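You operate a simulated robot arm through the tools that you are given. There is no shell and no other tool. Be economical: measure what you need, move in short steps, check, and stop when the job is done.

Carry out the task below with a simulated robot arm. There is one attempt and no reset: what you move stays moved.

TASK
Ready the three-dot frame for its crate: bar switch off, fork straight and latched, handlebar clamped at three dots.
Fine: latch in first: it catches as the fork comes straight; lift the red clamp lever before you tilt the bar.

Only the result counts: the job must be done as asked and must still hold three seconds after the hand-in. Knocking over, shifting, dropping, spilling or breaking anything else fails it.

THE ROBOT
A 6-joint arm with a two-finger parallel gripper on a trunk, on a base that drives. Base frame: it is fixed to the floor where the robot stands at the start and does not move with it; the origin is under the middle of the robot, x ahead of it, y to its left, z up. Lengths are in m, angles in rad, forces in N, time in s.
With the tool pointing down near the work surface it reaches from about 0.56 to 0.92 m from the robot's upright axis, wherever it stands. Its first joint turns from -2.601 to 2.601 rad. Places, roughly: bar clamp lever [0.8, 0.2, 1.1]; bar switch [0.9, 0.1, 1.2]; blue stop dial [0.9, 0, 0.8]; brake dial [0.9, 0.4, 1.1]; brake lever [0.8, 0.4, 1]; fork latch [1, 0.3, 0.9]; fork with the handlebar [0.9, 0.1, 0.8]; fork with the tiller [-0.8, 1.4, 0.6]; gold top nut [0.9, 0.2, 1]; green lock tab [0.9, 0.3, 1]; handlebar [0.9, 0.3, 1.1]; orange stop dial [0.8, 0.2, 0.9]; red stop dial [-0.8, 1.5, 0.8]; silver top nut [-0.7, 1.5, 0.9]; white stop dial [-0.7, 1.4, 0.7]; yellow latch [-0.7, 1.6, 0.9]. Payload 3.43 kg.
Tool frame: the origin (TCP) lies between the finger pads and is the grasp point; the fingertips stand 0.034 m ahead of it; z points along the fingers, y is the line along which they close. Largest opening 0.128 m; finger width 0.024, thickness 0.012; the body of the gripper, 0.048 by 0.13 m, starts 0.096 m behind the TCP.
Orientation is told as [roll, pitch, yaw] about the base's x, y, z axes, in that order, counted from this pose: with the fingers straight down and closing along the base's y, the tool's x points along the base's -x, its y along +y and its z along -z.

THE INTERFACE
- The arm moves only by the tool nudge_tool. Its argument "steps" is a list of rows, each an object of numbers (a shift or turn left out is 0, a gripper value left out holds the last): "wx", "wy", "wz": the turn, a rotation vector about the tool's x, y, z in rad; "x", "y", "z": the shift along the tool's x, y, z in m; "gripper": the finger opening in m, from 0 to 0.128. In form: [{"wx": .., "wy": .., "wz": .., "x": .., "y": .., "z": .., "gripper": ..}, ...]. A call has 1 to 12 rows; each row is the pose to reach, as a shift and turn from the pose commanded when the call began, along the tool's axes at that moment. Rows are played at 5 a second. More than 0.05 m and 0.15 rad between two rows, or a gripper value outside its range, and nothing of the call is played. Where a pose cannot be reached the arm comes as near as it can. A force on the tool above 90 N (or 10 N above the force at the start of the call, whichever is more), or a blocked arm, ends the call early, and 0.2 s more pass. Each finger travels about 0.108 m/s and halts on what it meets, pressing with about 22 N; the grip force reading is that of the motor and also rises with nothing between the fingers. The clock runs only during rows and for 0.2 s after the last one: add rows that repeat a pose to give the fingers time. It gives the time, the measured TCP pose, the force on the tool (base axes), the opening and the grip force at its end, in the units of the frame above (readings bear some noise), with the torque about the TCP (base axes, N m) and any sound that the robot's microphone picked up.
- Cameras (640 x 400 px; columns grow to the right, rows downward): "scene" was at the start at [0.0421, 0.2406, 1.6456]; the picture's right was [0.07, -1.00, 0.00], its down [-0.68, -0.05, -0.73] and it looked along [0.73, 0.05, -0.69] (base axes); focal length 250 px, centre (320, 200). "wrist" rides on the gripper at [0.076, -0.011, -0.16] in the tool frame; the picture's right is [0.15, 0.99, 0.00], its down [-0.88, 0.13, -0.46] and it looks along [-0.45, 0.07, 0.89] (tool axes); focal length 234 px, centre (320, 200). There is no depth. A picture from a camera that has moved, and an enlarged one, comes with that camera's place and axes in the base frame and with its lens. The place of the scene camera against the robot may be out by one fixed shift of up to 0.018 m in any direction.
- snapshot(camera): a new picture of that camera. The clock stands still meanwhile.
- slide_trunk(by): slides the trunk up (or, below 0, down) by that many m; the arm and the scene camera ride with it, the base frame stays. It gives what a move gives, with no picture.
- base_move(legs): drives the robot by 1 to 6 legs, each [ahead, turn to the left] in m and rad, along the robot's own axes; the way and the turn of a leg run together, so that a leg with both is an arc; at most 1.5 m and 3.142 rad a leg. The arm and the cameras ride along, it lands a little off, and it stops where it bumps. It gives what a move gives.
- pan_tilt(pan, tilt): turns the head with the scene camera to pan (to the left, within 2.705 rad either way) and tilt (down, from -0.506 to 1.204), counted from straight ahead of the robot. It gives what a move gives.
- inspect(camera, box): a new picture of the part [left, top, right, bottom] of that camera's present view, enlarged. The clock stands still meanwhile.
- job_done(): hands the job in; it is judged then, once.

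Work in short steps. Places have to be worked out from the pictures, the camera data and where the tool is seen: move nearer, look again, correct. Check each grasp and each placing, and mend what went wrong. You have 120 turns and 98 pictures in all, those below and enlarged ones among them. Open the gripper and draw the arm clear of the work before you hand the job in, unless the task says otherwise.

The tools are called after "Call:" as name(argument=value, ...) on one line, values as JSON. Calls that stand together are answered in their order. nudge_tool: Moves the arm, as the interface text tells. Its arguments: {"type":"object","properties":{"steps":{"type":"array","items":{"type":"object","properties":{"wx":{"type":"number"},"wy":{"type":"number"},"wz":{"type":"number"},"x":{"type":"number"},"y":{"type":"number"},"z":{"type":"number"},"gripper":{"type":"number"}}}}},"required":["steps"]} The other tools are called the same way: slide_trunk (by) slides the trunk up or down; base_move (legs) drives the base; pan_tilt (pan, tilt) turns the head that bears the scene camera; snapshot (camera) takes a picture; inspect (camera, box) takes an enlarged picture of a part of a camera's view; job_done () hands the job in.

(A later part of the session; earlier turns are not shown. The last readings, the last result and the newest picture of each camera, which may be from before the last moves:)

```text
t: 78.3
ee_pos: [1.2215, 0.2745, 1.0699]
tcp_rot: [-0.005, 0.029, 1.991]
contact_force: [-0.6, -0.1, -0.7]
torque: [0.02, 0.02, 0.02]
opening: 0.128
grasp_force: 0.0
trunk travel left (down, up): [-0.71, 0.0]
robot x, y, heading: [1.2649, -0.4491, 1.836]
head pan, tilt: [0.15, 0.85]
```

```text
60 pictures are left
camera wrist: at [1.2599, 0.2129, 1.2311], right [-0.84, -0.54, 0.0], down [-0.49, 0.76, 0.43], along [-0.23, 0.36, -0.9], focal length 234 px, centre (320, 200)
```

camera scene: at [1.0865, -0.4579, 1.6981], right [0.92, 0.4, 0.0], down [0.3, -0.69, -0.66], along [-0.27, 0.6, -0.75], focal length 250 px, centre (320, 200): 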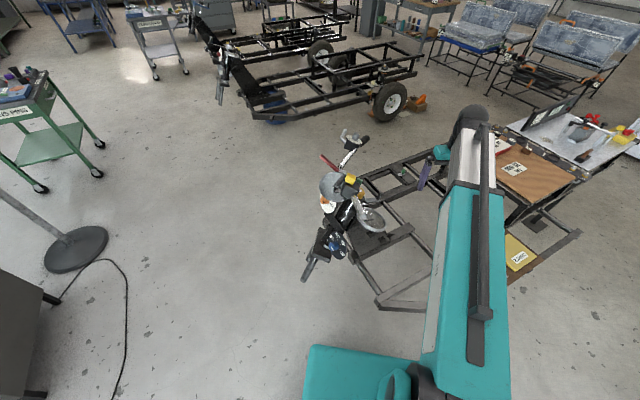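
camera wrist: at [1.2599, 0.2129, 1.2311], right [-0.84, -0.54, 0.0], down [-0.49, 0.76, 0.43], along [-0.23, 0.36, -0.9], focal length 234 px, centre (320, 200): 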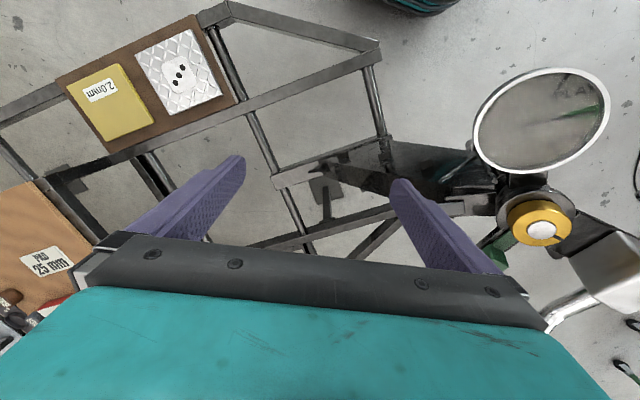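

Call:
inspect(camera="scene", box=[310, 155, 438, 245])

Call:
inspect(camera="wrist", box=[380, 130, 620, 280])

```text
4.44 times, centred on (374, 200) of scene
camera zoom: at [1.0865, -0.4579, 1.6981], right [0.92, 0.4, 0.0], down [0.3, -0.69, -0.66], along [-0.27, 0.6, -0.75], focal length 1110 px, centre (80, 200)
```

zoom: 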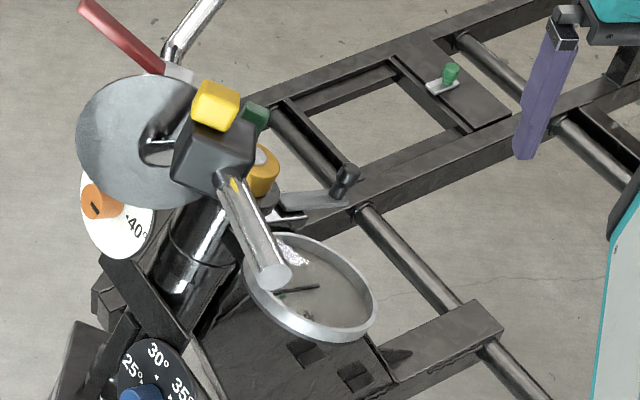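

```text
2.67 times, centred on (500, 205) of wrist
camera zoom: at [1.2599, 0.2129, 1.2311], right [-0.84, -0.54, 0.0], down [-0.49, 0.76, 0.43], along [-0.23, 0.36, -0.9], focal length 624 px, centre (-160, 187)
```

zoom: 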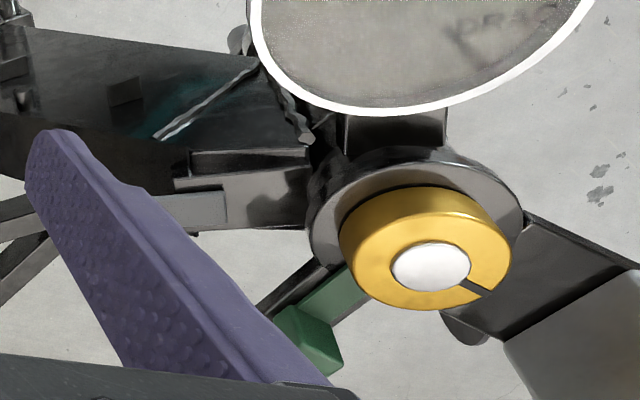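

The finger hides the knob in the wrist view. I raise slightly and shift left so the knob comes between the fingers.

Call:
nudge_tool(steps=[{"z": -0.03}, {"z": -0.03, "y": 0.04}, {"z": -0.03, "y": 0.08}, {"z": -0.03, "y": 0.12}])

Call:
snapshot(camera="wrist")

```text
t: 79.3
ee_pos: [1.114, 0.225, 1.0975]
tcp_rot: [-0.006, 0.029, 1.992]
contact_force: [1.0, 0.1, 0.5]
torque: [-0.05, 0.01, -0.02]
opening: 0.1283
grasp_force: 0.2
trunk travel left (down, up): [-0.71, 0.0]
robot x, y, heading: [1.2658, -0.4526, 1.832]
head pan, tilt: [0.15, 0.85]
```

```text
57 pictures are left
camera wrist: at [1.1509, 0.1632, 1.2596], right [-0.84, -0.54, 0.0], down [-0.49, 0.76, 0.43], along [-0.23, 0.36, -0.9], focal length 234 px, centre (320, 200)
```

wrist: 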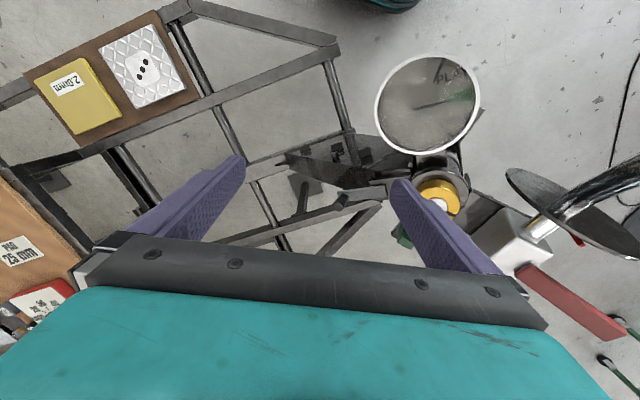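

Call:
inspect(camera="wrist", box=[300, 140, 420, 220])

Call:
inspect(camera="wrist", box=[380, 130, 640, 345])

```text
5.00 times, centred on (360, 180) of wrist
camera zoom: at [1.1509, 0.1632, 1.2596], right [-0.84, -0.54, 0.0], down [-0.49, 0.76, 0.43], along [-0.23, 0.36, -0.9], focal length 1171 px, centre (120, 300)
```

zoom: 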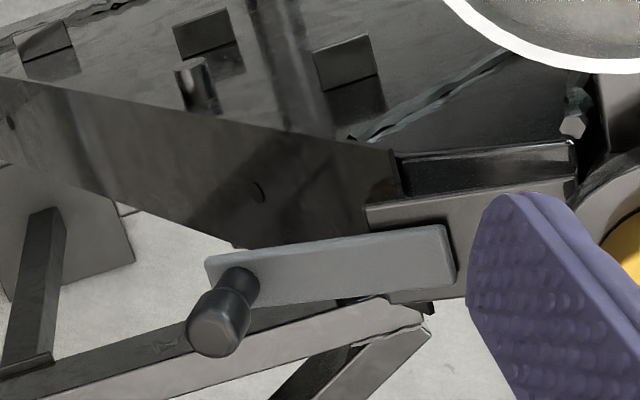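

```text
1.86 times, centred on (510, 238) of wrist
camera zoom: at [1.1509, 0.1632, 1.2596], right [-0.84, -0.54, 0.0], down [-0.49, 0.76, 0.43], along [-0.23, 0.36, -0.9], focal length 436 px, centre (-34, 130)
```

zoom: 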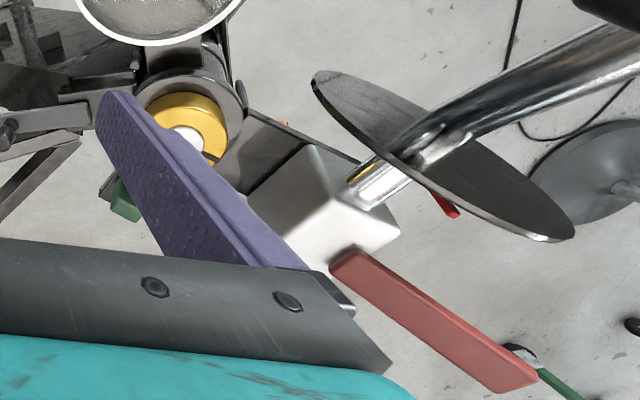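

Now clear: the latch is a slide strip on a bracket pointing at the head tube, knob top ≈(1.04, 0.27, 0.96), sliding direction ≈(−0.73,−0.68). I'll close the fingers, go behind the knob, and look.

Call:
nudge_tool(steps=[{"gripper": 0.0, "x": -0.03}, {"gripper": 0.0, "x": -0.06}, {"gripper": 0.0, "x": -0.087, "y": 0.011}, {"x": -0.087, "y": 0.011, "z": 0.03}, {"x": -0.087, "y": 0.011, "z": 0.06}])

Call:
snapshot(camera="wrist")

Call:
snapshot(camera="scene")

```text
t: 80.5
ee_pos: [1.0679, 0.2962, 1.0364]
tcp_rot: [-0.004, 0.03, 1.992]
contact_force: [-0.4, -0.1, -0.4]
torque: [-0.01, -0.02, -0.03]
opening: 0.0001
grasp_force: 22.3
trunk travel left (down, up): [-0.71, 0.0]
robot x, y, heading: [1.2685, -0.452, 1.835]
head pan, tilt: [0.15, 0.85]
```

```text
54 pictures are left
camera wrist: at [1.1059, 0.2359, 1.1976], right [-0.84, -0.54, 0.0], down [-0.49, 0.76, 0.43], along [-0.23, 0.36, -0.9], focal length 234 px, centre (320, 200)
```

wrist: 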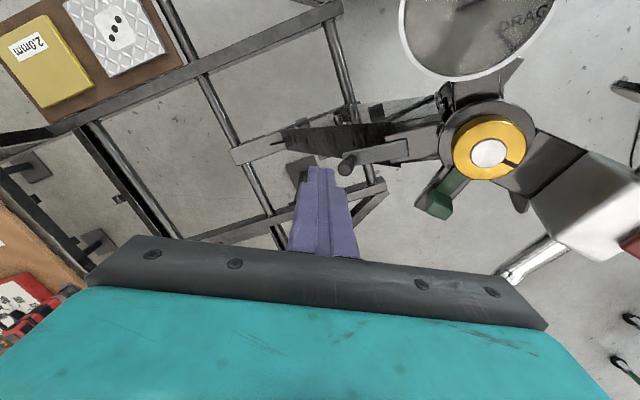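

```text
53 pictures are left
camera scene: at [1.0866, -0.4577, 1.6981], right [0.92, 0.4, 0.0], down [0.3, -0.69, -0.66], along [-0.27, 0.6, -0.75], focal length 250 px, centre (320, 200)
```

scene: 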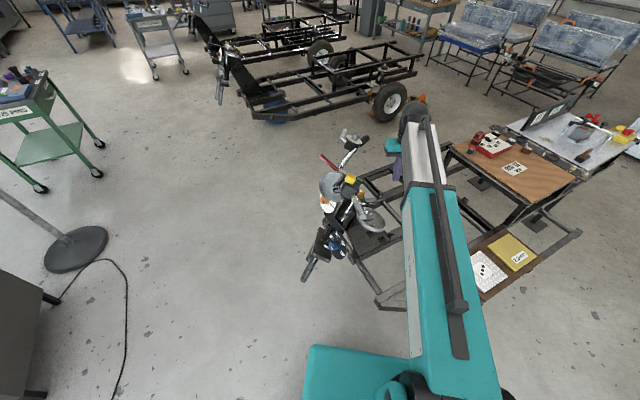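

Finger sits ~3 cm behind the knob on its line. Descend to z≈0.972 and then push slowly along the slide direction (tool +y with some +x).

Call:
nudge_tool(steps=[{"y": -0.006, "z": 0.03}, {"y": -0.006, "z": 0.062}, {"y": -0.006, "z": 0.062}])

Call:
snapshot(camera="wrist")

```text
t: 81.3
ee_pos: [1.0746, 0.2976, 0.9747]
tcp_rot: [-0.005, 0.027, 1.99]
contact_force: [-0.4, 0.8, 0.3]
torque: [-0.02, -0.02, 0.0]
opening: 0.0
grasp_force: 21.5
trunk travel left (down, up): [-0.71, 0.0]
robot x, y, heading: [1.2697, -0.4483, 1.835]
head pan, tilt: [0.15, 0.85]
```

```text
52 pictures are left
camera wrist: at [1.1124, 0.2358, 1.1358], right [-0.84, -0.54, 0.0], down [-0.49, 0.76, 0.43], along [-0.23, 0.36, -0.9], focal length 234 px, centre (320, 200)
```

wrist: 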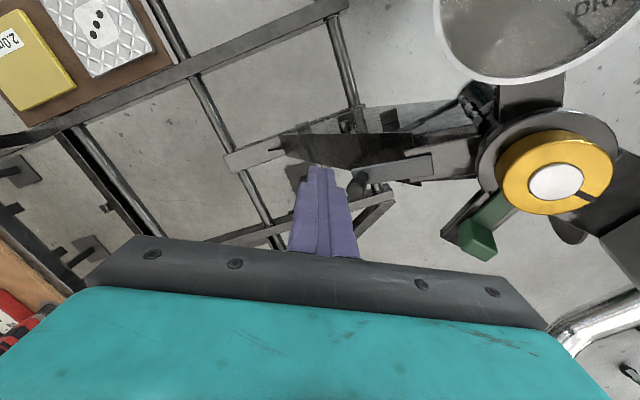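

Push gently along the strip.

Call:
nudge_tool(steps=[{"x": 0.003, "y": 0.01}, {"x": 0.006, "y": 0.02}, {"x": 0.009, "y": 0.028}, {"x": 0.011, "y": 0.036}, {"x": 0.014, "y": 0.044}])

Call:
snapshot(camera="wrist")

```text
t: 82.5
ee_pos: [1.0403, 0.2686, 0.9754]
tcp_rot: [-0.006, 0.031, 1.992]
contact_force: [0.2, 0.1, 0.8]
torque: [0.01, 0.03, 0.01]
opening: 0.0
grasp_force: 22.0
trunk travel left (down, up): [-0.71, 0.0]
robot x, y, heading: [1.2666, -0.4551, 1.836]
head pan, tilt: [0.15, 0.85]
```

```text
51 pictures are left
camera wrist: at [1.0771, 0.2071, 1.1369], right [-0.84, -0.54, 0.0], down [-0.49, 0.76, 0.43], along [-0.23, 0.36, -0.9], focal length 234 px, centre (320, 200)
```

wrist: 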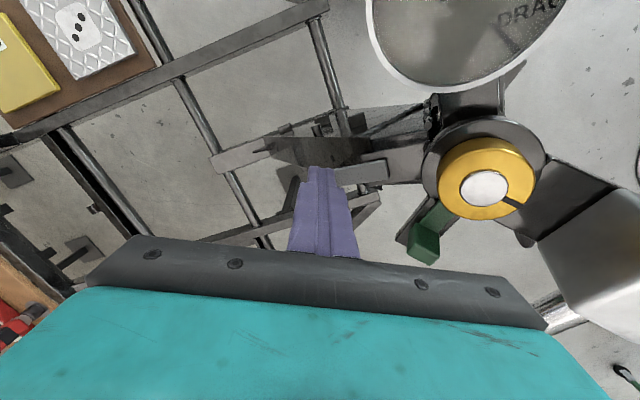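

Call:
inspect(camera="wrist", box=[270, 130, 430, 230])

```text
4.00 times, centred on (350, 180) of wrist
camera zoom: at [1.0771, 0.2071, 1.1369], right [-0.84, -0.54, 0.0], down [-0.49, 0.76, 0.43], along [-0.23, 0.36, -0.9], focal length 937 px, centre (200, 280)
```

zoom: 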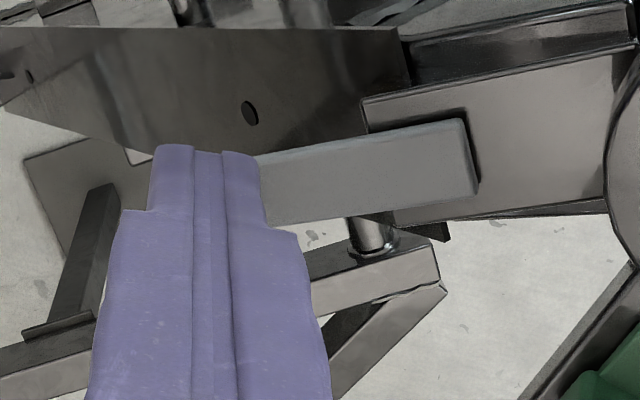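

I can't tell whether the knob moved with it or slipped past; back off the reverse way and look.

Call:
nudge_tool(steps=[{"x": -0.005, "y": -0.015}, {"x": -0.01, "y": -0.03}, {"x": -0.014, "y": -0.044}])

Call:
inspect(camera="wrist", box=[290, 120, 450, 220])

```text
t: 83.3
ee_pos: [1.074, 0.2991, 0.9728]
tcp_rot: [-0.006, 0.029, 1.992]
contact_force: [-0.4, -0.2, 0.1]
torque: [0.0, 0.0, 0.0]
opening: 0.0
grasp_force: 21.6
trunk travel left (down, up): [-0.71, 0.0]
robot x, y, heading: [1.2684, -0.4512, 1.836]
head pan, tilt: [0.15, 0.85]
```

```text
4.00 times, centred on (370, 170) of wrist
camera zoom: at [1.1125, 0.2376, 1.1355], right [-0.84, -0.54, 0.0], down [-0.49, 0.76, 0.43], along [-0.23, 0.36, -0.9], focal length 937 px, centre (120, 320)
```

zoom: 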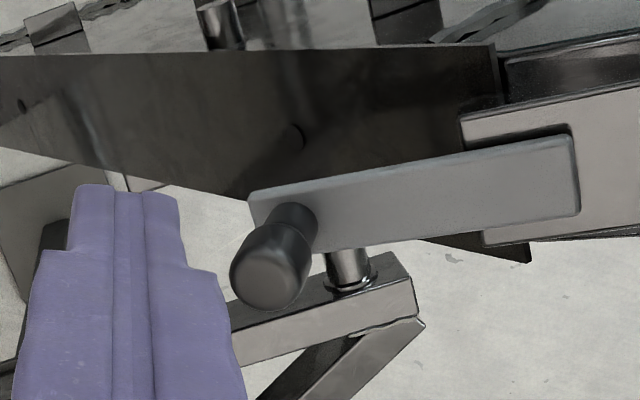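

The knob is untouched; my finger was ~1.3 cm too near the robot. Shift forward and push again.

Call:
nudge_tool(steps=[{"x": -0.013}, {"x": -0.01, "y": 0.01}, {"x": -0.007, "y": 0.018}, {"x": -0.005, "y": 0.026}, {"x": -0.002, "y": 0.034}, {"x": 0.0, "y": 0.04}])

Call:
inspect(camera="wrist", box=[290, 120, 450, 220])

```text
t: 84.7
ee_pos: [1.0375, 0.2841, 0.9741]
tcp_rot: [-0.006, 0.03, 1.991]
contact_force: [-0.2, -0.5, -0.2]
torque: [-0.02, -0.02, 0.02]
opening: 0.0002
grasp_force: 21.9
trunk travel left (down, up): [-0.71, 0.0]
robot x, y, heading: [1.2658, -0.4517, 1.834]
head pan, tilt: [0.15, 0.85]
```

```text
4.00 times, centred on (370, 170) of wrist
camera zoom: at [1.0747, 0.223, 1.1365], right [-0.84, -0.54, 0.0], down [-0.49, 0.76, 0.43], along [-0.23, 0.36, -0.9], focal length 937 px, centre (120, 320)
```

zoom: 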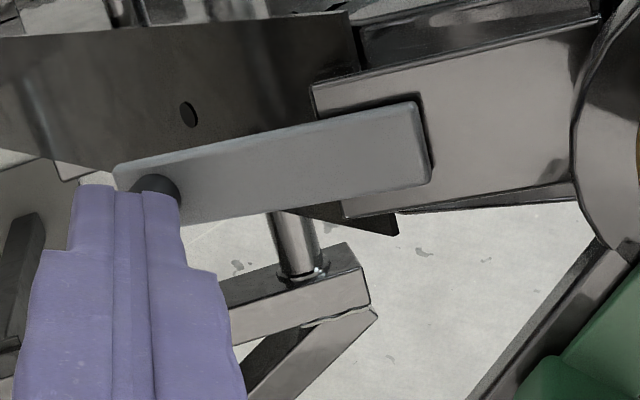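

The finger was above the knob: re-triangulating from wrist views only, the knob is lower, ≈(1.01, 0.30, 0.86). I'll back away, open the gripper and align it so the outer face of the leading finger can push, keeping the body clear of the nut and tab.

Call:
nudge_tool(steps=[{"x": -0.02, "y": -0.04}, {"x": -0.045, "y": -0.07, "wz": -0.1}, {"x": -0.062, "y": -0.088, "wz": -0.2, "gripper": 0.128}, {"x": -0.062, "y": -0.088, "wz": -0.31}, {"x": -0.062, "y": -0.088, "wz": -0.31}, {"x": -0.062, "y": -0.088, "wz": -0.31}])

Call:
snapshot(camera="wrist")

```text
t: 86.1
ee_pos: [1.0923, 0.3744, 0.9729]
tcp_rot: [0.003, 0.03, 2.301]
contact_force: [0.1, 0.4, -0.4]
torque: [0.02, 0.03, 0.0]
opening: 0.1281
grasp_force: 0.1
trunk travel left (down, up): [-0.71, 0.0]
robot x, y, heading: [1.2682, -0.4521, 1.831]
head pan, tilt: [0.15, 0.85]
```

```text
47 pictures are left
camera wrist: at [1.1475, 0.3289, 1.1343], right [-0.64, -0.77, 0.01], down [-0.69, 0.58, 0.43], along [-0.34, 0.27, -0.9], focal length 234 px, centre (320, 200)
```

wrist: 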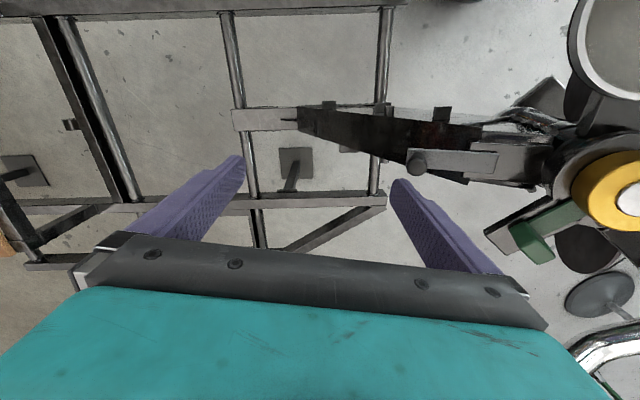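

Better triangulation gives knob top ≈(1.024, 0.292, 0.90). Shift +x by 1.4 cm, descend so the tips are at ≈0.885, and look.

Call:
nudge_tool(steps=[{"x": 0.014}, {"x": 0.014, "z": 0.03}, {"x": 0.014, "z": 0.054}, {"x": 0.014, "z": 0.054}])

Call:
inspect(camera="wrist", box=[340, 100, 540, 225])

```text
t: 87.1
ee_pos: [1.1025, 0.3643, 0.9195]
tcp_rot: [0.002, 0.031, 2.301]
contact_force: [0.3, 0.1, 0.3]
torque: [0.0, 0.0, 0.01]
opening: 0.128
grasp_force: 0.0
trunk travel left (down, up): [-0.71, 0.0]
robot x, y, heading: [1.264, -0.4548, 1.833]
head pan, tilt: [0.15, 0.85]
```

```text
3.20 times, centred on (440, 162) of wrist
camera zoom: at [1.1586, 0.3183, 1.0808], right [-0.64, -0.77, 0.01], down [-0.69, 0.58, 0.43], along [-0.34, 0.27, -0.9], focal length 749 px, centre (-64, 320)
```

zoom: 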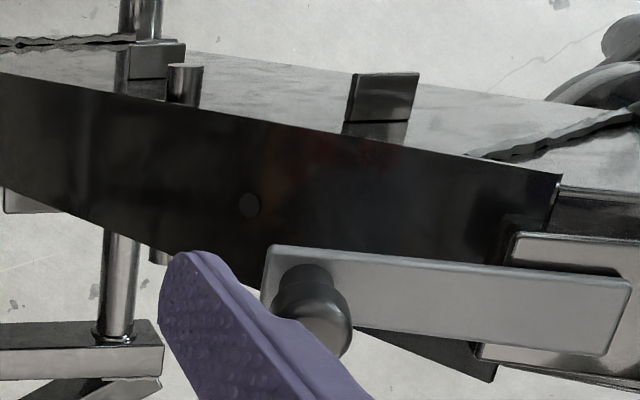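

Aligned with the knob. Push along tool +y in small steps.

Call:
nudge_tool(steps=[{"y": 0.01}, {"y": 0.018}, {"y": 0.025}, {"y": 0.031}, {"y": 0.037}, {"y": 0.043}, {"y": 0.049}])

Call:
snapshot(camera="wrist")

```text
t: 88.7
ee_pos: [1.0716, 0.3366, 0.9194]
tcp_rot: [-0.008, 0.027, 2.297]
contact_force: [26.3, 36.8, 20.1]
torque: [-0.07, 0.3, -0.54]
opening: 0.0696
grasp_force: 0.0
trunk travel left (down, up): [-0.71, 0.0]
robot x, y, heading: [1.2637, -0.4508, 1.832]
head pan, tilt: [0.15, 0.85]
```

```text
45 pictures are left
camera wrist: at [1.1258, 0.2888, 1.0813], right [-0.64, -0.77, 0.0], down [-0.69, 0.58, 0.43], along [-0.33, 0.28, -0.9], focal length 234 px, centre (320, 200)
```

wrist: 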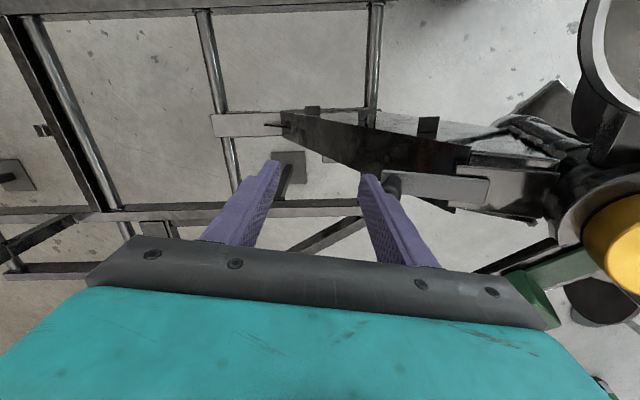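

The finger yielded at about its 22 N motor limit. Zoom to see whether the strip moved relative to its bracket.

Call:
inspect(camera="wrist", box=[350, 120, 590, 270])

```text
2.67 times, centred on (470, 195) of wrist
camera zoom: at [1.1258, 0.2888, 1.0813], right [-0.64, -0.77, 0.0], down [-0.69, 0.58, 0.43], along [-0.33, 0.28, -0.9], focal length 624 px, centre (-80, 213)
```

zoom: 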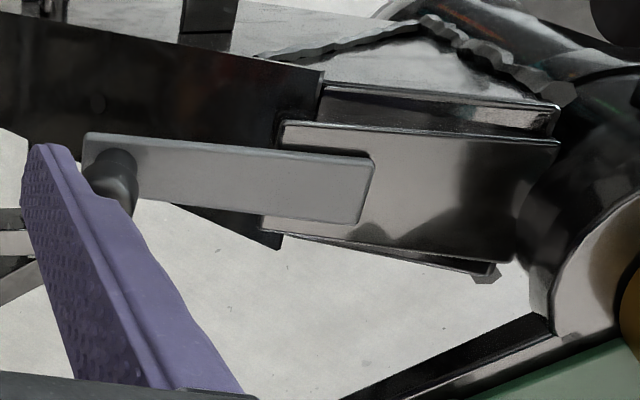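

The strip hasn't moved. The fingers are mirrored, so gripping the knob will make a stiff hold; I lift, narrow the opening, and straddle the knob.

Call:
nudge_tool(steps=[{"y": -0.015, "gripper": 0.07}, {"y": -0.015, "z": -0.04, "gripper": 0.06}, {"y": 0.02, "z": -0.045}, {"y": 0.061, "z": -0.045}, {"y": 0.061, "z": -0.02}, {"y": 0.061, "z": 0.0}, {"y": 0.061, "z": 0.0}])

Call:
inspect(camera="wrist", box=[240, 100, 480, 250])

```text
t: 90.3
ee_pos: [1.0216, 0.289, 0.9282]
tcp_rot: [0.001, 0.018, 2.302]
contact_force: [-5.2, 12.3, 69.2]
torque: [-2.04, 1.76, -0.5]
opening: 0.0576
grasp_force: 0.0
trunk travel left (down, up): [-0.71, 0.0]
robot x, y, heading: [1.2649, -0.4528, 1.834]
head pan, tilt: [0.15, 0.85]
```

```text
2.67 times, centred on (360, 175) of wrist
camera zoom: at [1.0787, 0.2413, 1.0887], right [-0.64, -0.77, 0.0], down [-0.69, 0.58, 0.44], along [-0.34, 0.28, -0.9], focal length 624 px, centre (213, 267)
```

zoom: 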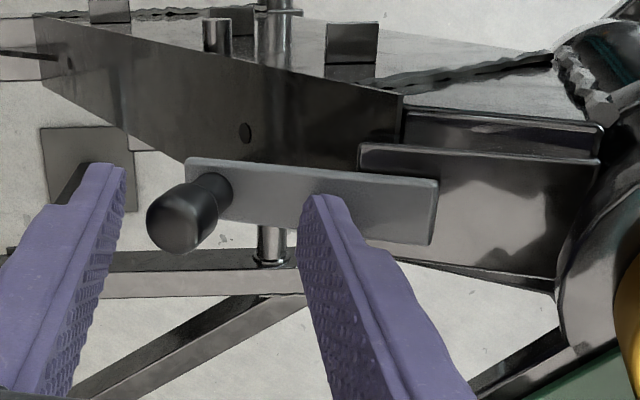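

The front fingertip is resting on the strip (top ≈0.893). Lift 8 mm and close on the knob.

Call:
nudge_tool(steps=[{"z": -0.006}, {"z": -0.006, "gripper": 0.03}, {"z": -0.006, "gripper": 0.01}, {"z": -0.006, "gripper": 0.0}, {"z": -0.006, "gripper": 0.0}])

Call:
inspect(camera="wrist", box=[240, 100, 480, 250])

```text
t: 91.5
ee_pos: [1.0265, 0.2942, 0.9221]
tcp_rot: [0.001, 0.034, 2.298]
contact_force: [25.4, 25.5, -13.6]
torque: [0.21, 0.55, -0.06]
opening: 0.0293
grasp_force: 44.7
trunk travel left (down, up): [-0.71, 0.0]
robot x, y, heading: [1.2654, -0.4499, 1.836]
head pan, tilt: [0.15, 0.85]
```

```text
2.67 times, centred on (360, 175) of wrist
camera zoom: at [1.0814, 0.2482, 1.0831], right [-0.64, -0.77, 0.0], down [-0.69, 0.58, 0.43], along [-0.33, 0.27, -0.9], focal length 624 px, centre (213, 267)
```

zoom: 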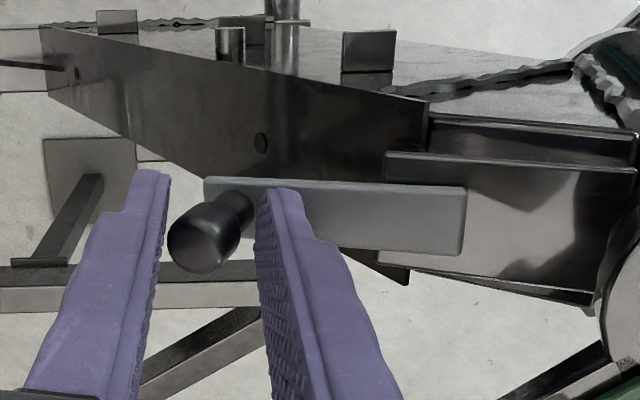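

The knob is gripped (≈2.9 cm wide). It resists along the strip, so I test sideways with small motions and read the forces.

Call:
nudge_tool(steps=[{"y": -0.004, "x": 0.004}, {"y": -0.005, "x": 0.009}, {"y": -0.005, "x": 0.014}])

```text
t: 92.3
ee_pos: [1.0316, 0.2915, 0.9232]
tcp_rot: [0.002, 0.018, 2.302]
contact_force: [-8.2, 39.2, -10.6]
torque: [0.06, 0.84, -0.24]
opening: 0.0287
grasp_force: 45.5
trunk travel left (down, up): [-0.71, 0.0]
robot x, y, heading: [1.2663, -0.4475, 1.837]
head pan, tilt: [0.15, 0.85]
```

Stiff toward +x. Try the opposite side.

Call:
nudge_tool(steps=[{"x": -0.006}, {"x": -0.012}, {"x": -0.018}, {"x": -0.024}])

```text
t: 93.3
ee_pos: [1.0184, 0.3009, 0.9254]
tcp_rot: [0.004, 0.03, 2.301]
contact_force: [8.0, -4.1, 5.7]
torque: [-0.68, 0.42, 0.43]
opening: 0.0278
grasp_force: 45.2
trunk travel left (down, up): [-0.71, 0.0]
robot x, y, heading: [1.2679, -0.4465, 1.83]
head pan, tilt: [0.15, 0.85]
```

It moves freely toward −x. Continue a bit and look.

Call:
nudge_tool(steps=[{"x": -0.006}, {"x": -0.012}, {"x": -0.018}])

Call:
inspect(camera="wrist", box=[240, 100, 480, 250])

```text
t: 94.1
ee_pos: [1.0048, 0.3055, 0.9279]
tcp_rot: [0.013, 0.038, 2.304]
contact_force: [-5.1, -45.5, 18.2]
torque: [-1.31, 0.97, 0.06]
opening: 0.0274
grasp_force: 45.2
trunk travel left (down, up): [-0.71, 0.0]
robot x, y, heading: [1.2648, -0.4521, 1.832]
head pan, tilt: [0.15, 0.85]
```

```text
2.67 times, centred on (360, 175) of wrist
camera zoom: at [1.0606, 0.2624, 1.0899], right [-0.64, -0.77, 0.02], down [-0.69, 0.58, 0.42], along [-0.34, 0.26, -0.91], focal length 624 px, centre (213, 267)
```

zoom: 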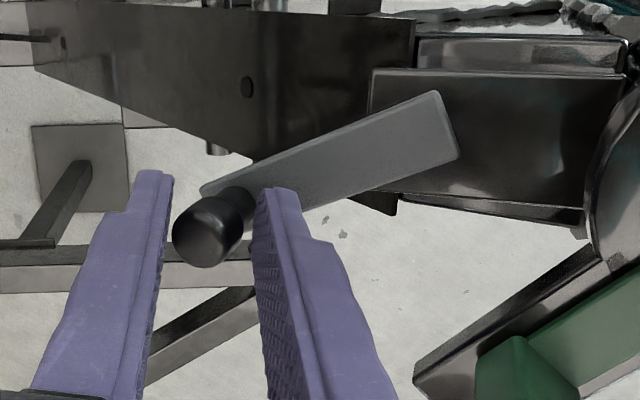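

It's a swinging lever: it has turned ~21° about its inner end. I follow the arc further toward its far stop.

Call:
nudge_tool(steps=[{"x": -0.002, "y": 0.004}, {"x": -0.005, "y": 0.008}, {"x": -0.009, "y": 0.012}, {"x": -0.013, "y": 0.016}])

Call:
inspect(camera="wrist", box=[240, 100, 480, 250])

```text
t: 95.1
ee_pos: [0.9894, 0.3108, 0.9315]
tcp_rot: [0.0, 0.033, 2.298]
contact_force: [19.3, -21.3, 39.4]
torque: [-0.97, 0.43, 0.43]
opening: 0.027
grasp_force: 44.7
trunk travel left (down, up): [-0.71, 0.0]
robot x, y, heading: [1.2668, -0.4498, 1.837]
head pan, tilt: [0.15, 0.85]
```

```text
2.67 times, centred on (360, 175) of wrist
camera zoom: at [1.0444, 0.2644, 1.0924], right [-0.64, -0.77, 0.01], down [-0.69, 0.58, 0.43], along [-0.33, 0.27, -0.9], focal length 624 px, centre (213, 267)
```

zoom: 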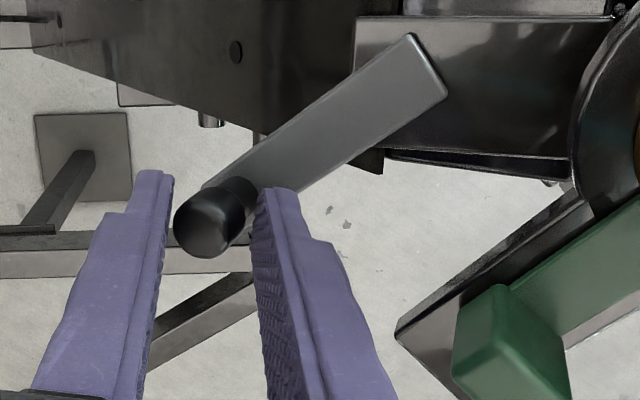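

About 38° now, still free. Continue a little, watching the green tab.

Call:
nudge_tool(steps=[{"x": -0.005, "y": 0.006, "z": 0.004}, {"x": -0.01, "y": 0.012, "z": 0.005}, {"x": -0.014, "y": 0.018, "z": 0.005}])

Call:
inspect(camera="wrist", box=[240, 100, 480, 250])

```text
t: 95.9
ee_pos: [0.9696, 0.3112, 0.9261]
tcp_rot: [-0.005, 0.023, 2.298]
contact_force: [33.1, 4.9, 63.9]
torque: [-1.14, 0.46, 0.62]
opening: 0.0308
grasp_force: 44.6
trunk travel left (down, up): [-0.71, 0.0]
robot x, y, heading: [1.267, -0.4514, 1.84]
head pan, tilt: [0.15, 0.85]
```

```text
2.67 times, centred on (360, 175) of wrist
camera zoom: at [1.025, 0.264, 1.0882], right [-0.64, -0.77, 0.0], down [-0.69, 0.58, 0.43], along [-0.33, 0.28, -0.9], focal length 624 px, centre (213, 267)
```

zoom: 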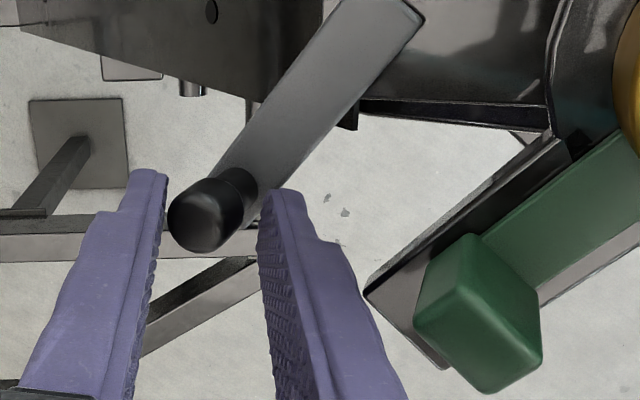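

Still swinging, ~52°. Lift a hair off the strip and keep following the arc to its stop.

Call:
nudge_tool(steps=[{"x": -0.002, "y": 0.004, "z": -0.005}, {"x": -0.006, "y": 0.011, "z": -0.005}, {"x": -0.009, "y": 0.017, "z": -0.005}])

Call:
inspect(camera="wrist", box=[240, 100, 480, 250])

```text
t: 96.7
ee_pos: [0.955, 0.3071, 0.9316]
tcp_rot: [-0.008, 0.027, 2.297]
contact_force: [40.7, 2.7, 59.6]
torque: [-1.11, -0.05, 0.71]
opening: 0.0309
grasp_force: 45.3
trunk travel left (down, up): [-0.71, 0.0]
robot x, y, heading: [1.2657, -0.4498, 1.832]
head pan, tilt: [0.15, 0.85]
```

```text
2.67 times, centred on (360, 175) of wrist
camera zoom: at [1.0086, 0.2608, 1.0925], right [-0.64, -0.77, 0.0], down [-0.69, 0.58, 0.43], along [-0.33, 0.28, -0.9], focal length 624 px, centre (213, 267)
```

zoom: 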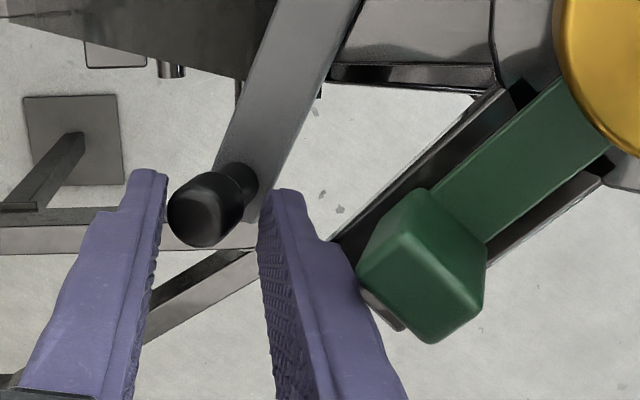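

The lever is at ~63° with reaction rising, and the front finger is close to the green tab. I loosen the grip slightly and lift straight off.

Call:
nudge_tool(steps=[{"gripper": 0.036, "y": -0.003, "z": -0.003}, {"gripper": 0.036, "y": -0.003, "z": -0.006}, {"z": -0.03, "y": -0.004}, {"z": -0.07, "y": -0.004}, {"z": -0.09, "y": -0.02}, {"z": -0.09, "y": -0.05}])

Call:
snapshot(camera="wrist")

```text
t: 98.1
ee_pos: [0.9824, 0.3439, 1.0146]
tcp_rot: [0.005, 0.029, 2.301]
contact_force: [0.0, 0.5, -0.3]
torque: [-0.05, 0.01, -0.01]
opening: 0.036
grasp_force: 0.0
trunk travel left (down, up): [-0.71, 0.0]
robot x, y, heading: [1.265, -0.454, 1.832]
head pan, tilt: [0.15, 0.85]
```

```text
37 pictures are left
camera wrist: at [1.0354, 0.298, 1.1748], right [-0.64, -0.77, 0.01], down [-0.69, 0.58, 0.43], along [-0.34, 0.27, -0.9], focal length 234 px, centre (320, 200)
```

wrist: 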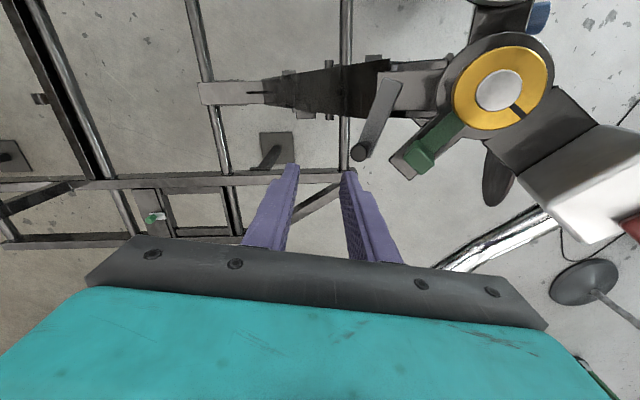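

The lever stays swung over. Now I retreat: up and away to the right, and then drive back around to the first side to turn the fork.

Call:
nudge_tool(steps=[{"z": -0.04}, {"z": -0.06, "x": 0.035, "y": -0.022}, {"z": -0.06, "x": 0.07, "y": -0.044}, {"z": -0.06, "x": 0.105, "y": -0.066}, {"z": -0.06, "x": 0.14, "y": -0.088}, {"z": -0.06, "x": 0.175, "y": -0.11}, {"z": -0.06, "x": 0.212, "y": -0.132}])

Call:
base_move(legs=[[-0.3, 0], [0, -1.68], [-0.35, -0.3], [-1.0, -0.15]])

```text
t: 99.7
ee_pos: [1.2199, 0.2762, 1.0785]
tcp_rot: [0.004, 0.03, 2.303]
contact_force: [0.8, 0.0, -0.1]
torque: [-0.01, 0.01, -0.05]
opening: 0.0359
grasp_force: 0.1
trunk travel left (down, up): [-0.71, 0.0]
robot x, y, heading: [1.2684, -0.4473, 1.838]
head pan, tilt: [0.15, 0.85]
```

```text
t: 114.9
ee_pos: [0.7003, -0.8933, 1.0781]
tcp_rot: [0.004, 0.029, 0.181]
contact_force: [0.5, -0.5, -0.4]
torque: [-0.02, -0.02, -0.01]
opening: 0.0359
grasp_force: 0.1
trunk travel left (down, up): [-0.71, 0.0]
robot x, y, heading: [0.0548, -0.5661, -0.289]
head pan, tilt: [0.15, 0.85]
```

Next I take a stance at the frame's front-left quarter, stopping short so I can reposition the arm.

Call:
base_move(legs=[[0, -0.158], [-0.34, 0], [0, 0.9], [0.2, 0]])

Call:
pan_tilt(pan=0.1, tilt=0.6)

Call:
snapshot(camera="scene")

```text
t: 122.7
ee_pos: [0.6179, -0.1166, 1.0776]
tcp_rot: [0.003, 0.028, 0.945]
contact_force: [0.8, 0.0, -0.6]
torque: [0.01, 0.05, 0.02]
opening: 0.0357
grasp_force: 0.2
trunk travel left (down, up): [-0.71, 0.0]
robot x, y, heading: [-0.0822, -0.3149, 0.461]
head pan, tilt: [0.15, 0.85]
```

```text
t: 123.5
ee_pos: [0.6184, -0.1172, 1.0773]
tcp_rot: [0.002, 0.031, 0.946]
contact_force: [-0.4, -0.1, 0.5]
torque: [0.01, 0.0, 0.0]
opening: 0.0359
grasp_force: 0.1
trunk travel left (down, up): [-0.71, 0.0]
robot x, y, heading: [-0.0832, -0.3172, 0.46]
head pan, tilt: [0.099, 0.6]
```

```text
36 pictures are left
camera scene: at [-0.1207, -0.1285, 1.7189], right [0.53, -0.85, 0.0], down [-0.48, -0.3, -0.82], along [0.7, 0.44, -0.57], focal length 250 px, centre (320, 200)
```

scene: 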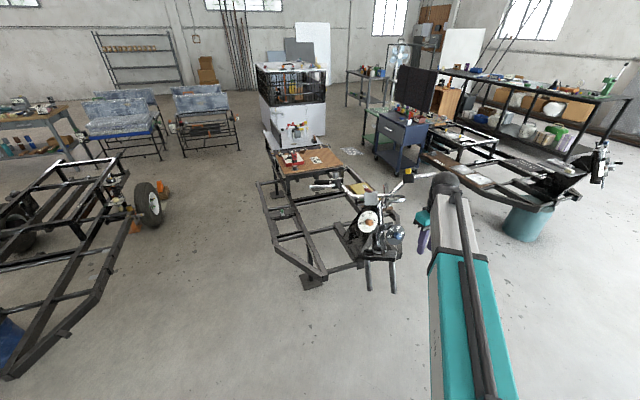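

Zoom on the handlebar from this view to locate its ends.

Call:
inspect(camera="scene", box=[300, 160, 428, 240])

```text
5.00 times, centred on (364, 200) of scene
camera zoom: at [-0.1207, -0.1285, 1.7189], right [0.53, -0.85, 0.0], down [-0.48, -0.3, -0.82], along [0.7, 0.44, -0.57], focal length 1248 px, centre (100, 200)
```

zoom: 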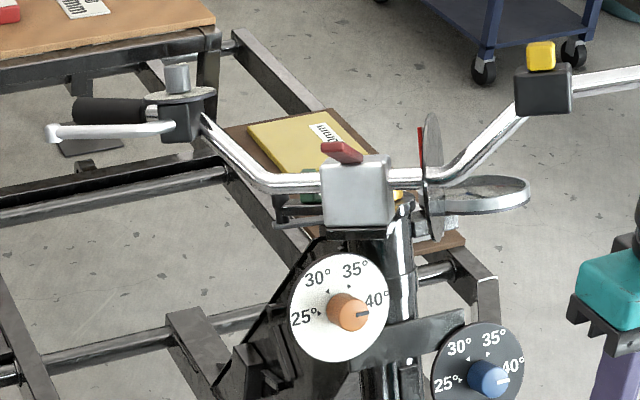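

Grip end is ≈(0.875, 0.52, 1.02), so I'll pull the left grip toward the robot from its far side. Drive to about (0.1, 0.22), arriving with the tool left of the grip.

Call:
base_move(legs=[[-0.3, 0], [0, 0.52], [0.8, 0]])

Call:
pan_tilt(pan=-0.5, tilt=0.75)

Call:
snapshot(camera="scene")

```text
t: 125.7
ee_pos: [0.3574, -0.2428, 1.0783]
tcp_rot: [0.002, 0.03, 0.947]
contact_force: [0.5, -0.2, 0.2]
torque: [-0.03, 0.0, 0.01]
opening: 0.036
grasp_force: 0.1
trunk travel left (down, up): [-0.71, 0.0]
robot x, y, heading: [-0.3423, -0.4455, 0.466]
head pan, tilt: [0.099, 0.6]
stopped in leg 1: the robot was blocked; the commanded pose is now the measured one
```

```text
t: 126.7
ee_pos: [0.3558, -0.2429, 1.0788]
tcp_rot: [0.003, 0.03, 0.949]
contact_force: [-0.3, -0.2, 0.1]
torque: [-0.01, 0.0, -0.02]
opening: 0.0361
grasp_force: 0.1
trunk travel left (down, up): [-0.71, 0.0]
robot x, y, heading: [-0.3464, -0.4474, 0.464]
head pan, tilt: [-0.499, 0.75]
```

```text
34 pictures are left
camera scene: at [-0.3731, -0.3071, 1.7061], right [-0.03, -1.0, 0.0], down [-0.68, 0.02, -0.73], along [0.73, -0.02, -0.68], focal length 250 px, centre (320, 200)
```

scene: 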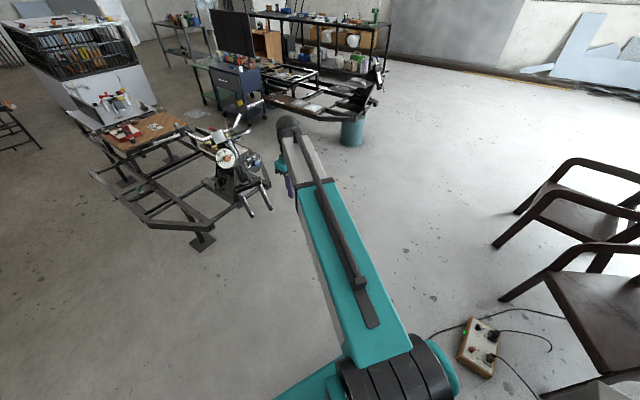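

Something behind blocked the last bit; I move forward a little before turning, then continue to the planned stance.

Call:
base_move(legs=[[0.07, 0], [0, 0.55], [0.74, 0]])

Call:
pan_tilt(pan=-0.7, tilt=0.75)

Call:
snapshot(camera="scene")

```text
t: 134.0
ee_pos: [0.6273, 0.7637, 1.0785]
tcp_rot: [0.003, 0.03, 1.487]
contact_force: [-0.2, 0.2, -1.1]
torque: [-0.02, 0.04, 0.01]
opening: 0.0359
grasp_force: 0.1
trunk travel left (down, up): [-0.71, 0.0]
robot x, y, heading: [0.129, 0.2337, 1.008]
head pan, tilt: [-0.499, 0.75]
```

```text
t: 134.8
ee_pos: [0.6272, 0.7639, 1.0781]
tcp_rot: [0.004, 0.029, 1.488]
contact_force: [0.4, -0.7, 0.5]
torque: [-0.01, -0.01, 0.0]
opening: 0.0362
grasp_force: 0.0
trunk travel left (down, up): [-0.71, 0.0]
robot x, y, heading: [0.1318, 0.2285, 1.009]
head pan, tilt: [-0.7, 0.75]
```

```text
33 pictures are left
camera scene: at [0.0457, 0.3176, 1.7061], right [0.3, -0.95, 0.0], down [-0.65, -0.21, -0.73], along [0.7, 0.22, -0.68], focal length 250 px, centre (320, 200)
```

scene: 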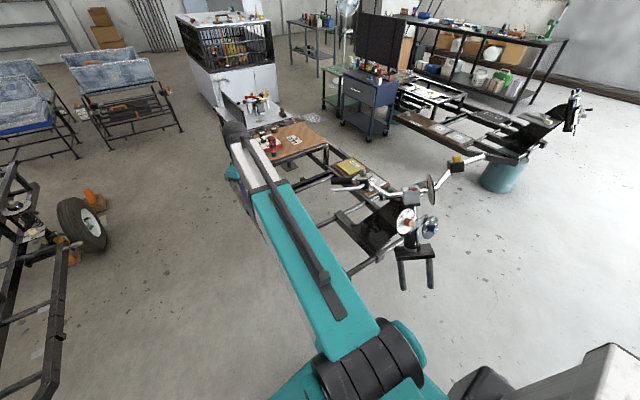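

Now carry the closed tool round the outer end of the grip to (0.92, 0.62), turning its yaw to ≈0.35 on the way.

Call:
nudge_tool(steps=[{"gripper": 0, "x": 0.013, "y": -0.034, "wz": 0.125}, {"x": 0.026, "y": -0.068, "wz": 0.25}, {"x": 0.04, "y": -0.101, "wz": 0.375}, {"x": 0.053, "y": -0.135, "wz": 0.5}, {"x": 0.066, "y": -0.169, "wz": 0.625}, {"x": 0.079, "y": -0.203, "wz": 0.75}, {"x": 0.093, "y": -0.237, "wz": 0.875}, {"x": 0.106, "y": -0.27, "wz": 1.0}, {"x": 0.119, "y": -0.304, "wz": 1.14}, {"x": 0.119, "y": -0.304, "wz": 1.14, "z": 0.042}])

Call:
snapshot(camera="wrist")

Call:
inspect(camera="scene", box=[310, 140, 470, 240])

```text
t: 137.0
ee_pos: [0.9217, 0.6163, 1.04]
tcp_rot: [-0.025, 0.014, 0.345]
contact_force: [0.0, -0.8, 0.0]
torque: [0.0, 0.01, 0.01]
opening: 0.0
grasp_force: 22.5
trunk travel left (down, up): [-0.71, 0.0]
robot x, y, heading: [0.1305, 0.2305, 1.01]
head pan, tilt: [-0.7, 0.75]
```

```text
32 pictures are left
camera wrist: at [0.8543, 0.5842, 1.1994], right [-0.47, 0.88, -0.02], down [0.79, 0.43, 0.44], along [0.4, 0.19, -0.9], focal length 234 px, centre (320, 200)
```

wrist: 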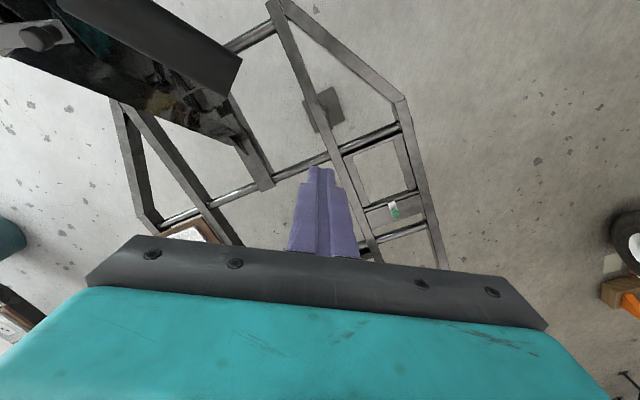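

```text
4.00 times, centred on (390, 190) of scene
camera zoom: at [0.0461, 0.3177, 1.7062], right [0.3, -0.95, 0.0], down [-0.65, -0.21, -0.73], along [0.7, 0.22, -0.68], focal length 999 px, centre (40, 240)
```

zoom: 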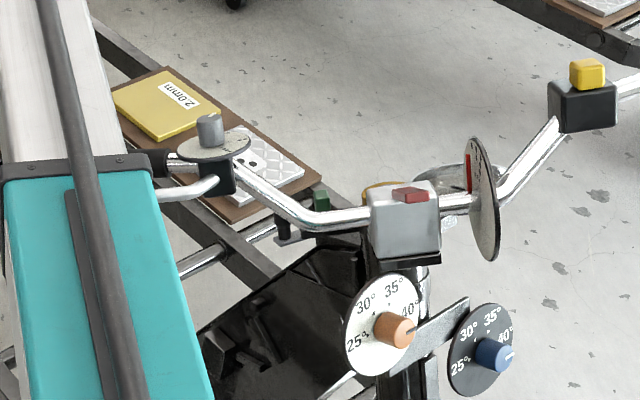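

Call:
inspect(camera="wrist", box=[0, 0, 280, 175])

```text
2.29 times, centred on (140, 88) of wrist
camera zoom: at [0.8543, 0.5842, 1.1994], right [-0.47, 0.88, -0.02], down [0.79, 0.43, 0.44], along [0.4, 0.19, -0.9], focal length 535 px, centre (731, 457)
```

zoom: 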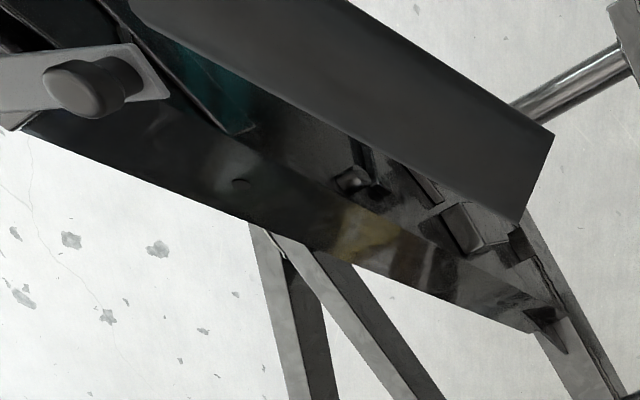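

The grip ends near (0.87, 0.53). I slide the fingers in behind it on the far side.

Call:
nudge_tool(steps=[{"x": 0.012, "y": -0.03}, {"x": 0.024, "y": -0.06}, {"x": 0.036, "y": -0.09}, {"x": 0.046, "y": -0.118}])

Call:
snapshot(camera="wrist")

```text
t: 138.0
ee_pos: [0.9191, 0.4907, 1.0415]
tcp_rot: [-0.024, 0.016, 0.346]
contact_force: [0.0, -0.3, 0.1]
torque: [0.03, -0.01, -0.03]
opening: 0.0
grasp_force: 22.1
trunk travel left (down, up): [-0.71, 0.0]
robot x, y, heading: [0.1284, 0.2329, 1.009]
head pan, tilt: [-0.7, 0.75]
```

```text
29 pictures are left
camera wrist: at [0.8514, 0.4593, 1.2009], right [-0.47, 0.88, -0.02], down [0.79, 0.43, 0.44], along [0.4, 0.19, -0.9], focal length 234 px, centre (320, 200)
```

wrist: 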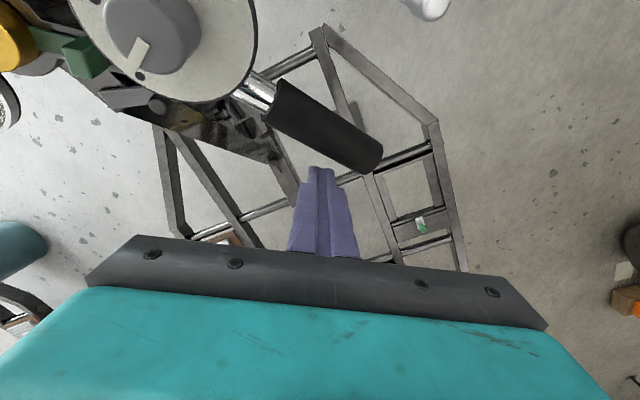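

Fingers are behind the grip. Pull along the arc about the steering axis, first part.

Call:
nudge_tool(steps=[{"x": 0.018, "y": 0.003}, {"x": 0.036, "y": 0.005}, {"x": 0.053, "y": 0.006}, {"x": 0.071, "y": 0.005}, {"x": 0.088, "y": 0.004}, {"x": 0.106, "y": 0.003}])

Call:
inspect(camera="scene", box=[310, 130, 470, 240])

```text
t: 139.4
ee_pos: [0.8167, 0.4574, 1.0436]
tcp_rot: [-0.023, 0.015, 0.345]
contact_force: [2.6, 0.5, 1.8]
torque: [0.01, 0.05, 0.03]
opening: 0.0001
grasp_force: 21.6
trunk travel left (down, up): [-0.71, 0.0]
robot x, y, heading: [0.1293, 0.2316, 1.011]
head pan, tilt: [-0.7, 0.75]
```

```text
3.64 times, centred on (390, 185) of scene
camera zoom: at [0.0456, 0.3171, 1.7061], right [0.3, -0.95, 0.0], down [-0.65, -0.21, -0.73], along [0.7, 0.22, -0.68], focal length 908 px, centre (66, 254)
```

zoom: 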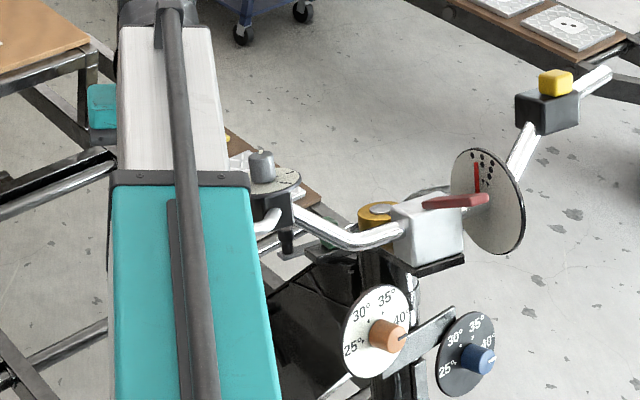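

The fork turns easily (~15–20° so far). Continue along the arc and listen for the latch.

Call:
nudge_tool(steps=[{"x": 0.013, "y": -0.003}, {"x": 0.026, "y": -0.006}, {"x": 0.039, "y": -0.01}, {"x": 0.052, "y": -0.014}, {"x": 0.064, "y": -0.019}, {"x": 0.076, "y": -0.024}])

Call:
inspect(camera="scene", box=[310, 130, 470, 240])

```text
t: 140.8
ee_pos: [0.7543, 0.4096, 1.0463]
tcp_rot: [-0.023, 0.017, 0.345]
contact_force: [-0.3, 0.1, -0.2]
torque: [-0.05, -0.03, 0.07]
opening: 0.0
grasp_force: 22.4
trunk travel left (down, up): [-0.71, 0.0]
robot x, y, heading: [0.1363, 0.2311, 1.005]
head pan, tilt: [-0.7, 0.75]
```

```text
3.64 times, centred on (390, 185) of scene
camera zoom: at [0.0456, 0.3172, 1.7061], right [0.3, -0.95, 0.0], down [-0.65, -0.21, -0.73], along [0.7, 0.22, -0.68], focal length 908 px, centre (66, 254)
```

zoom: 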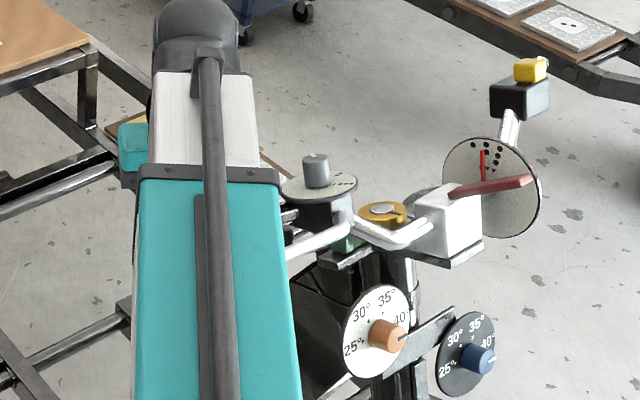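

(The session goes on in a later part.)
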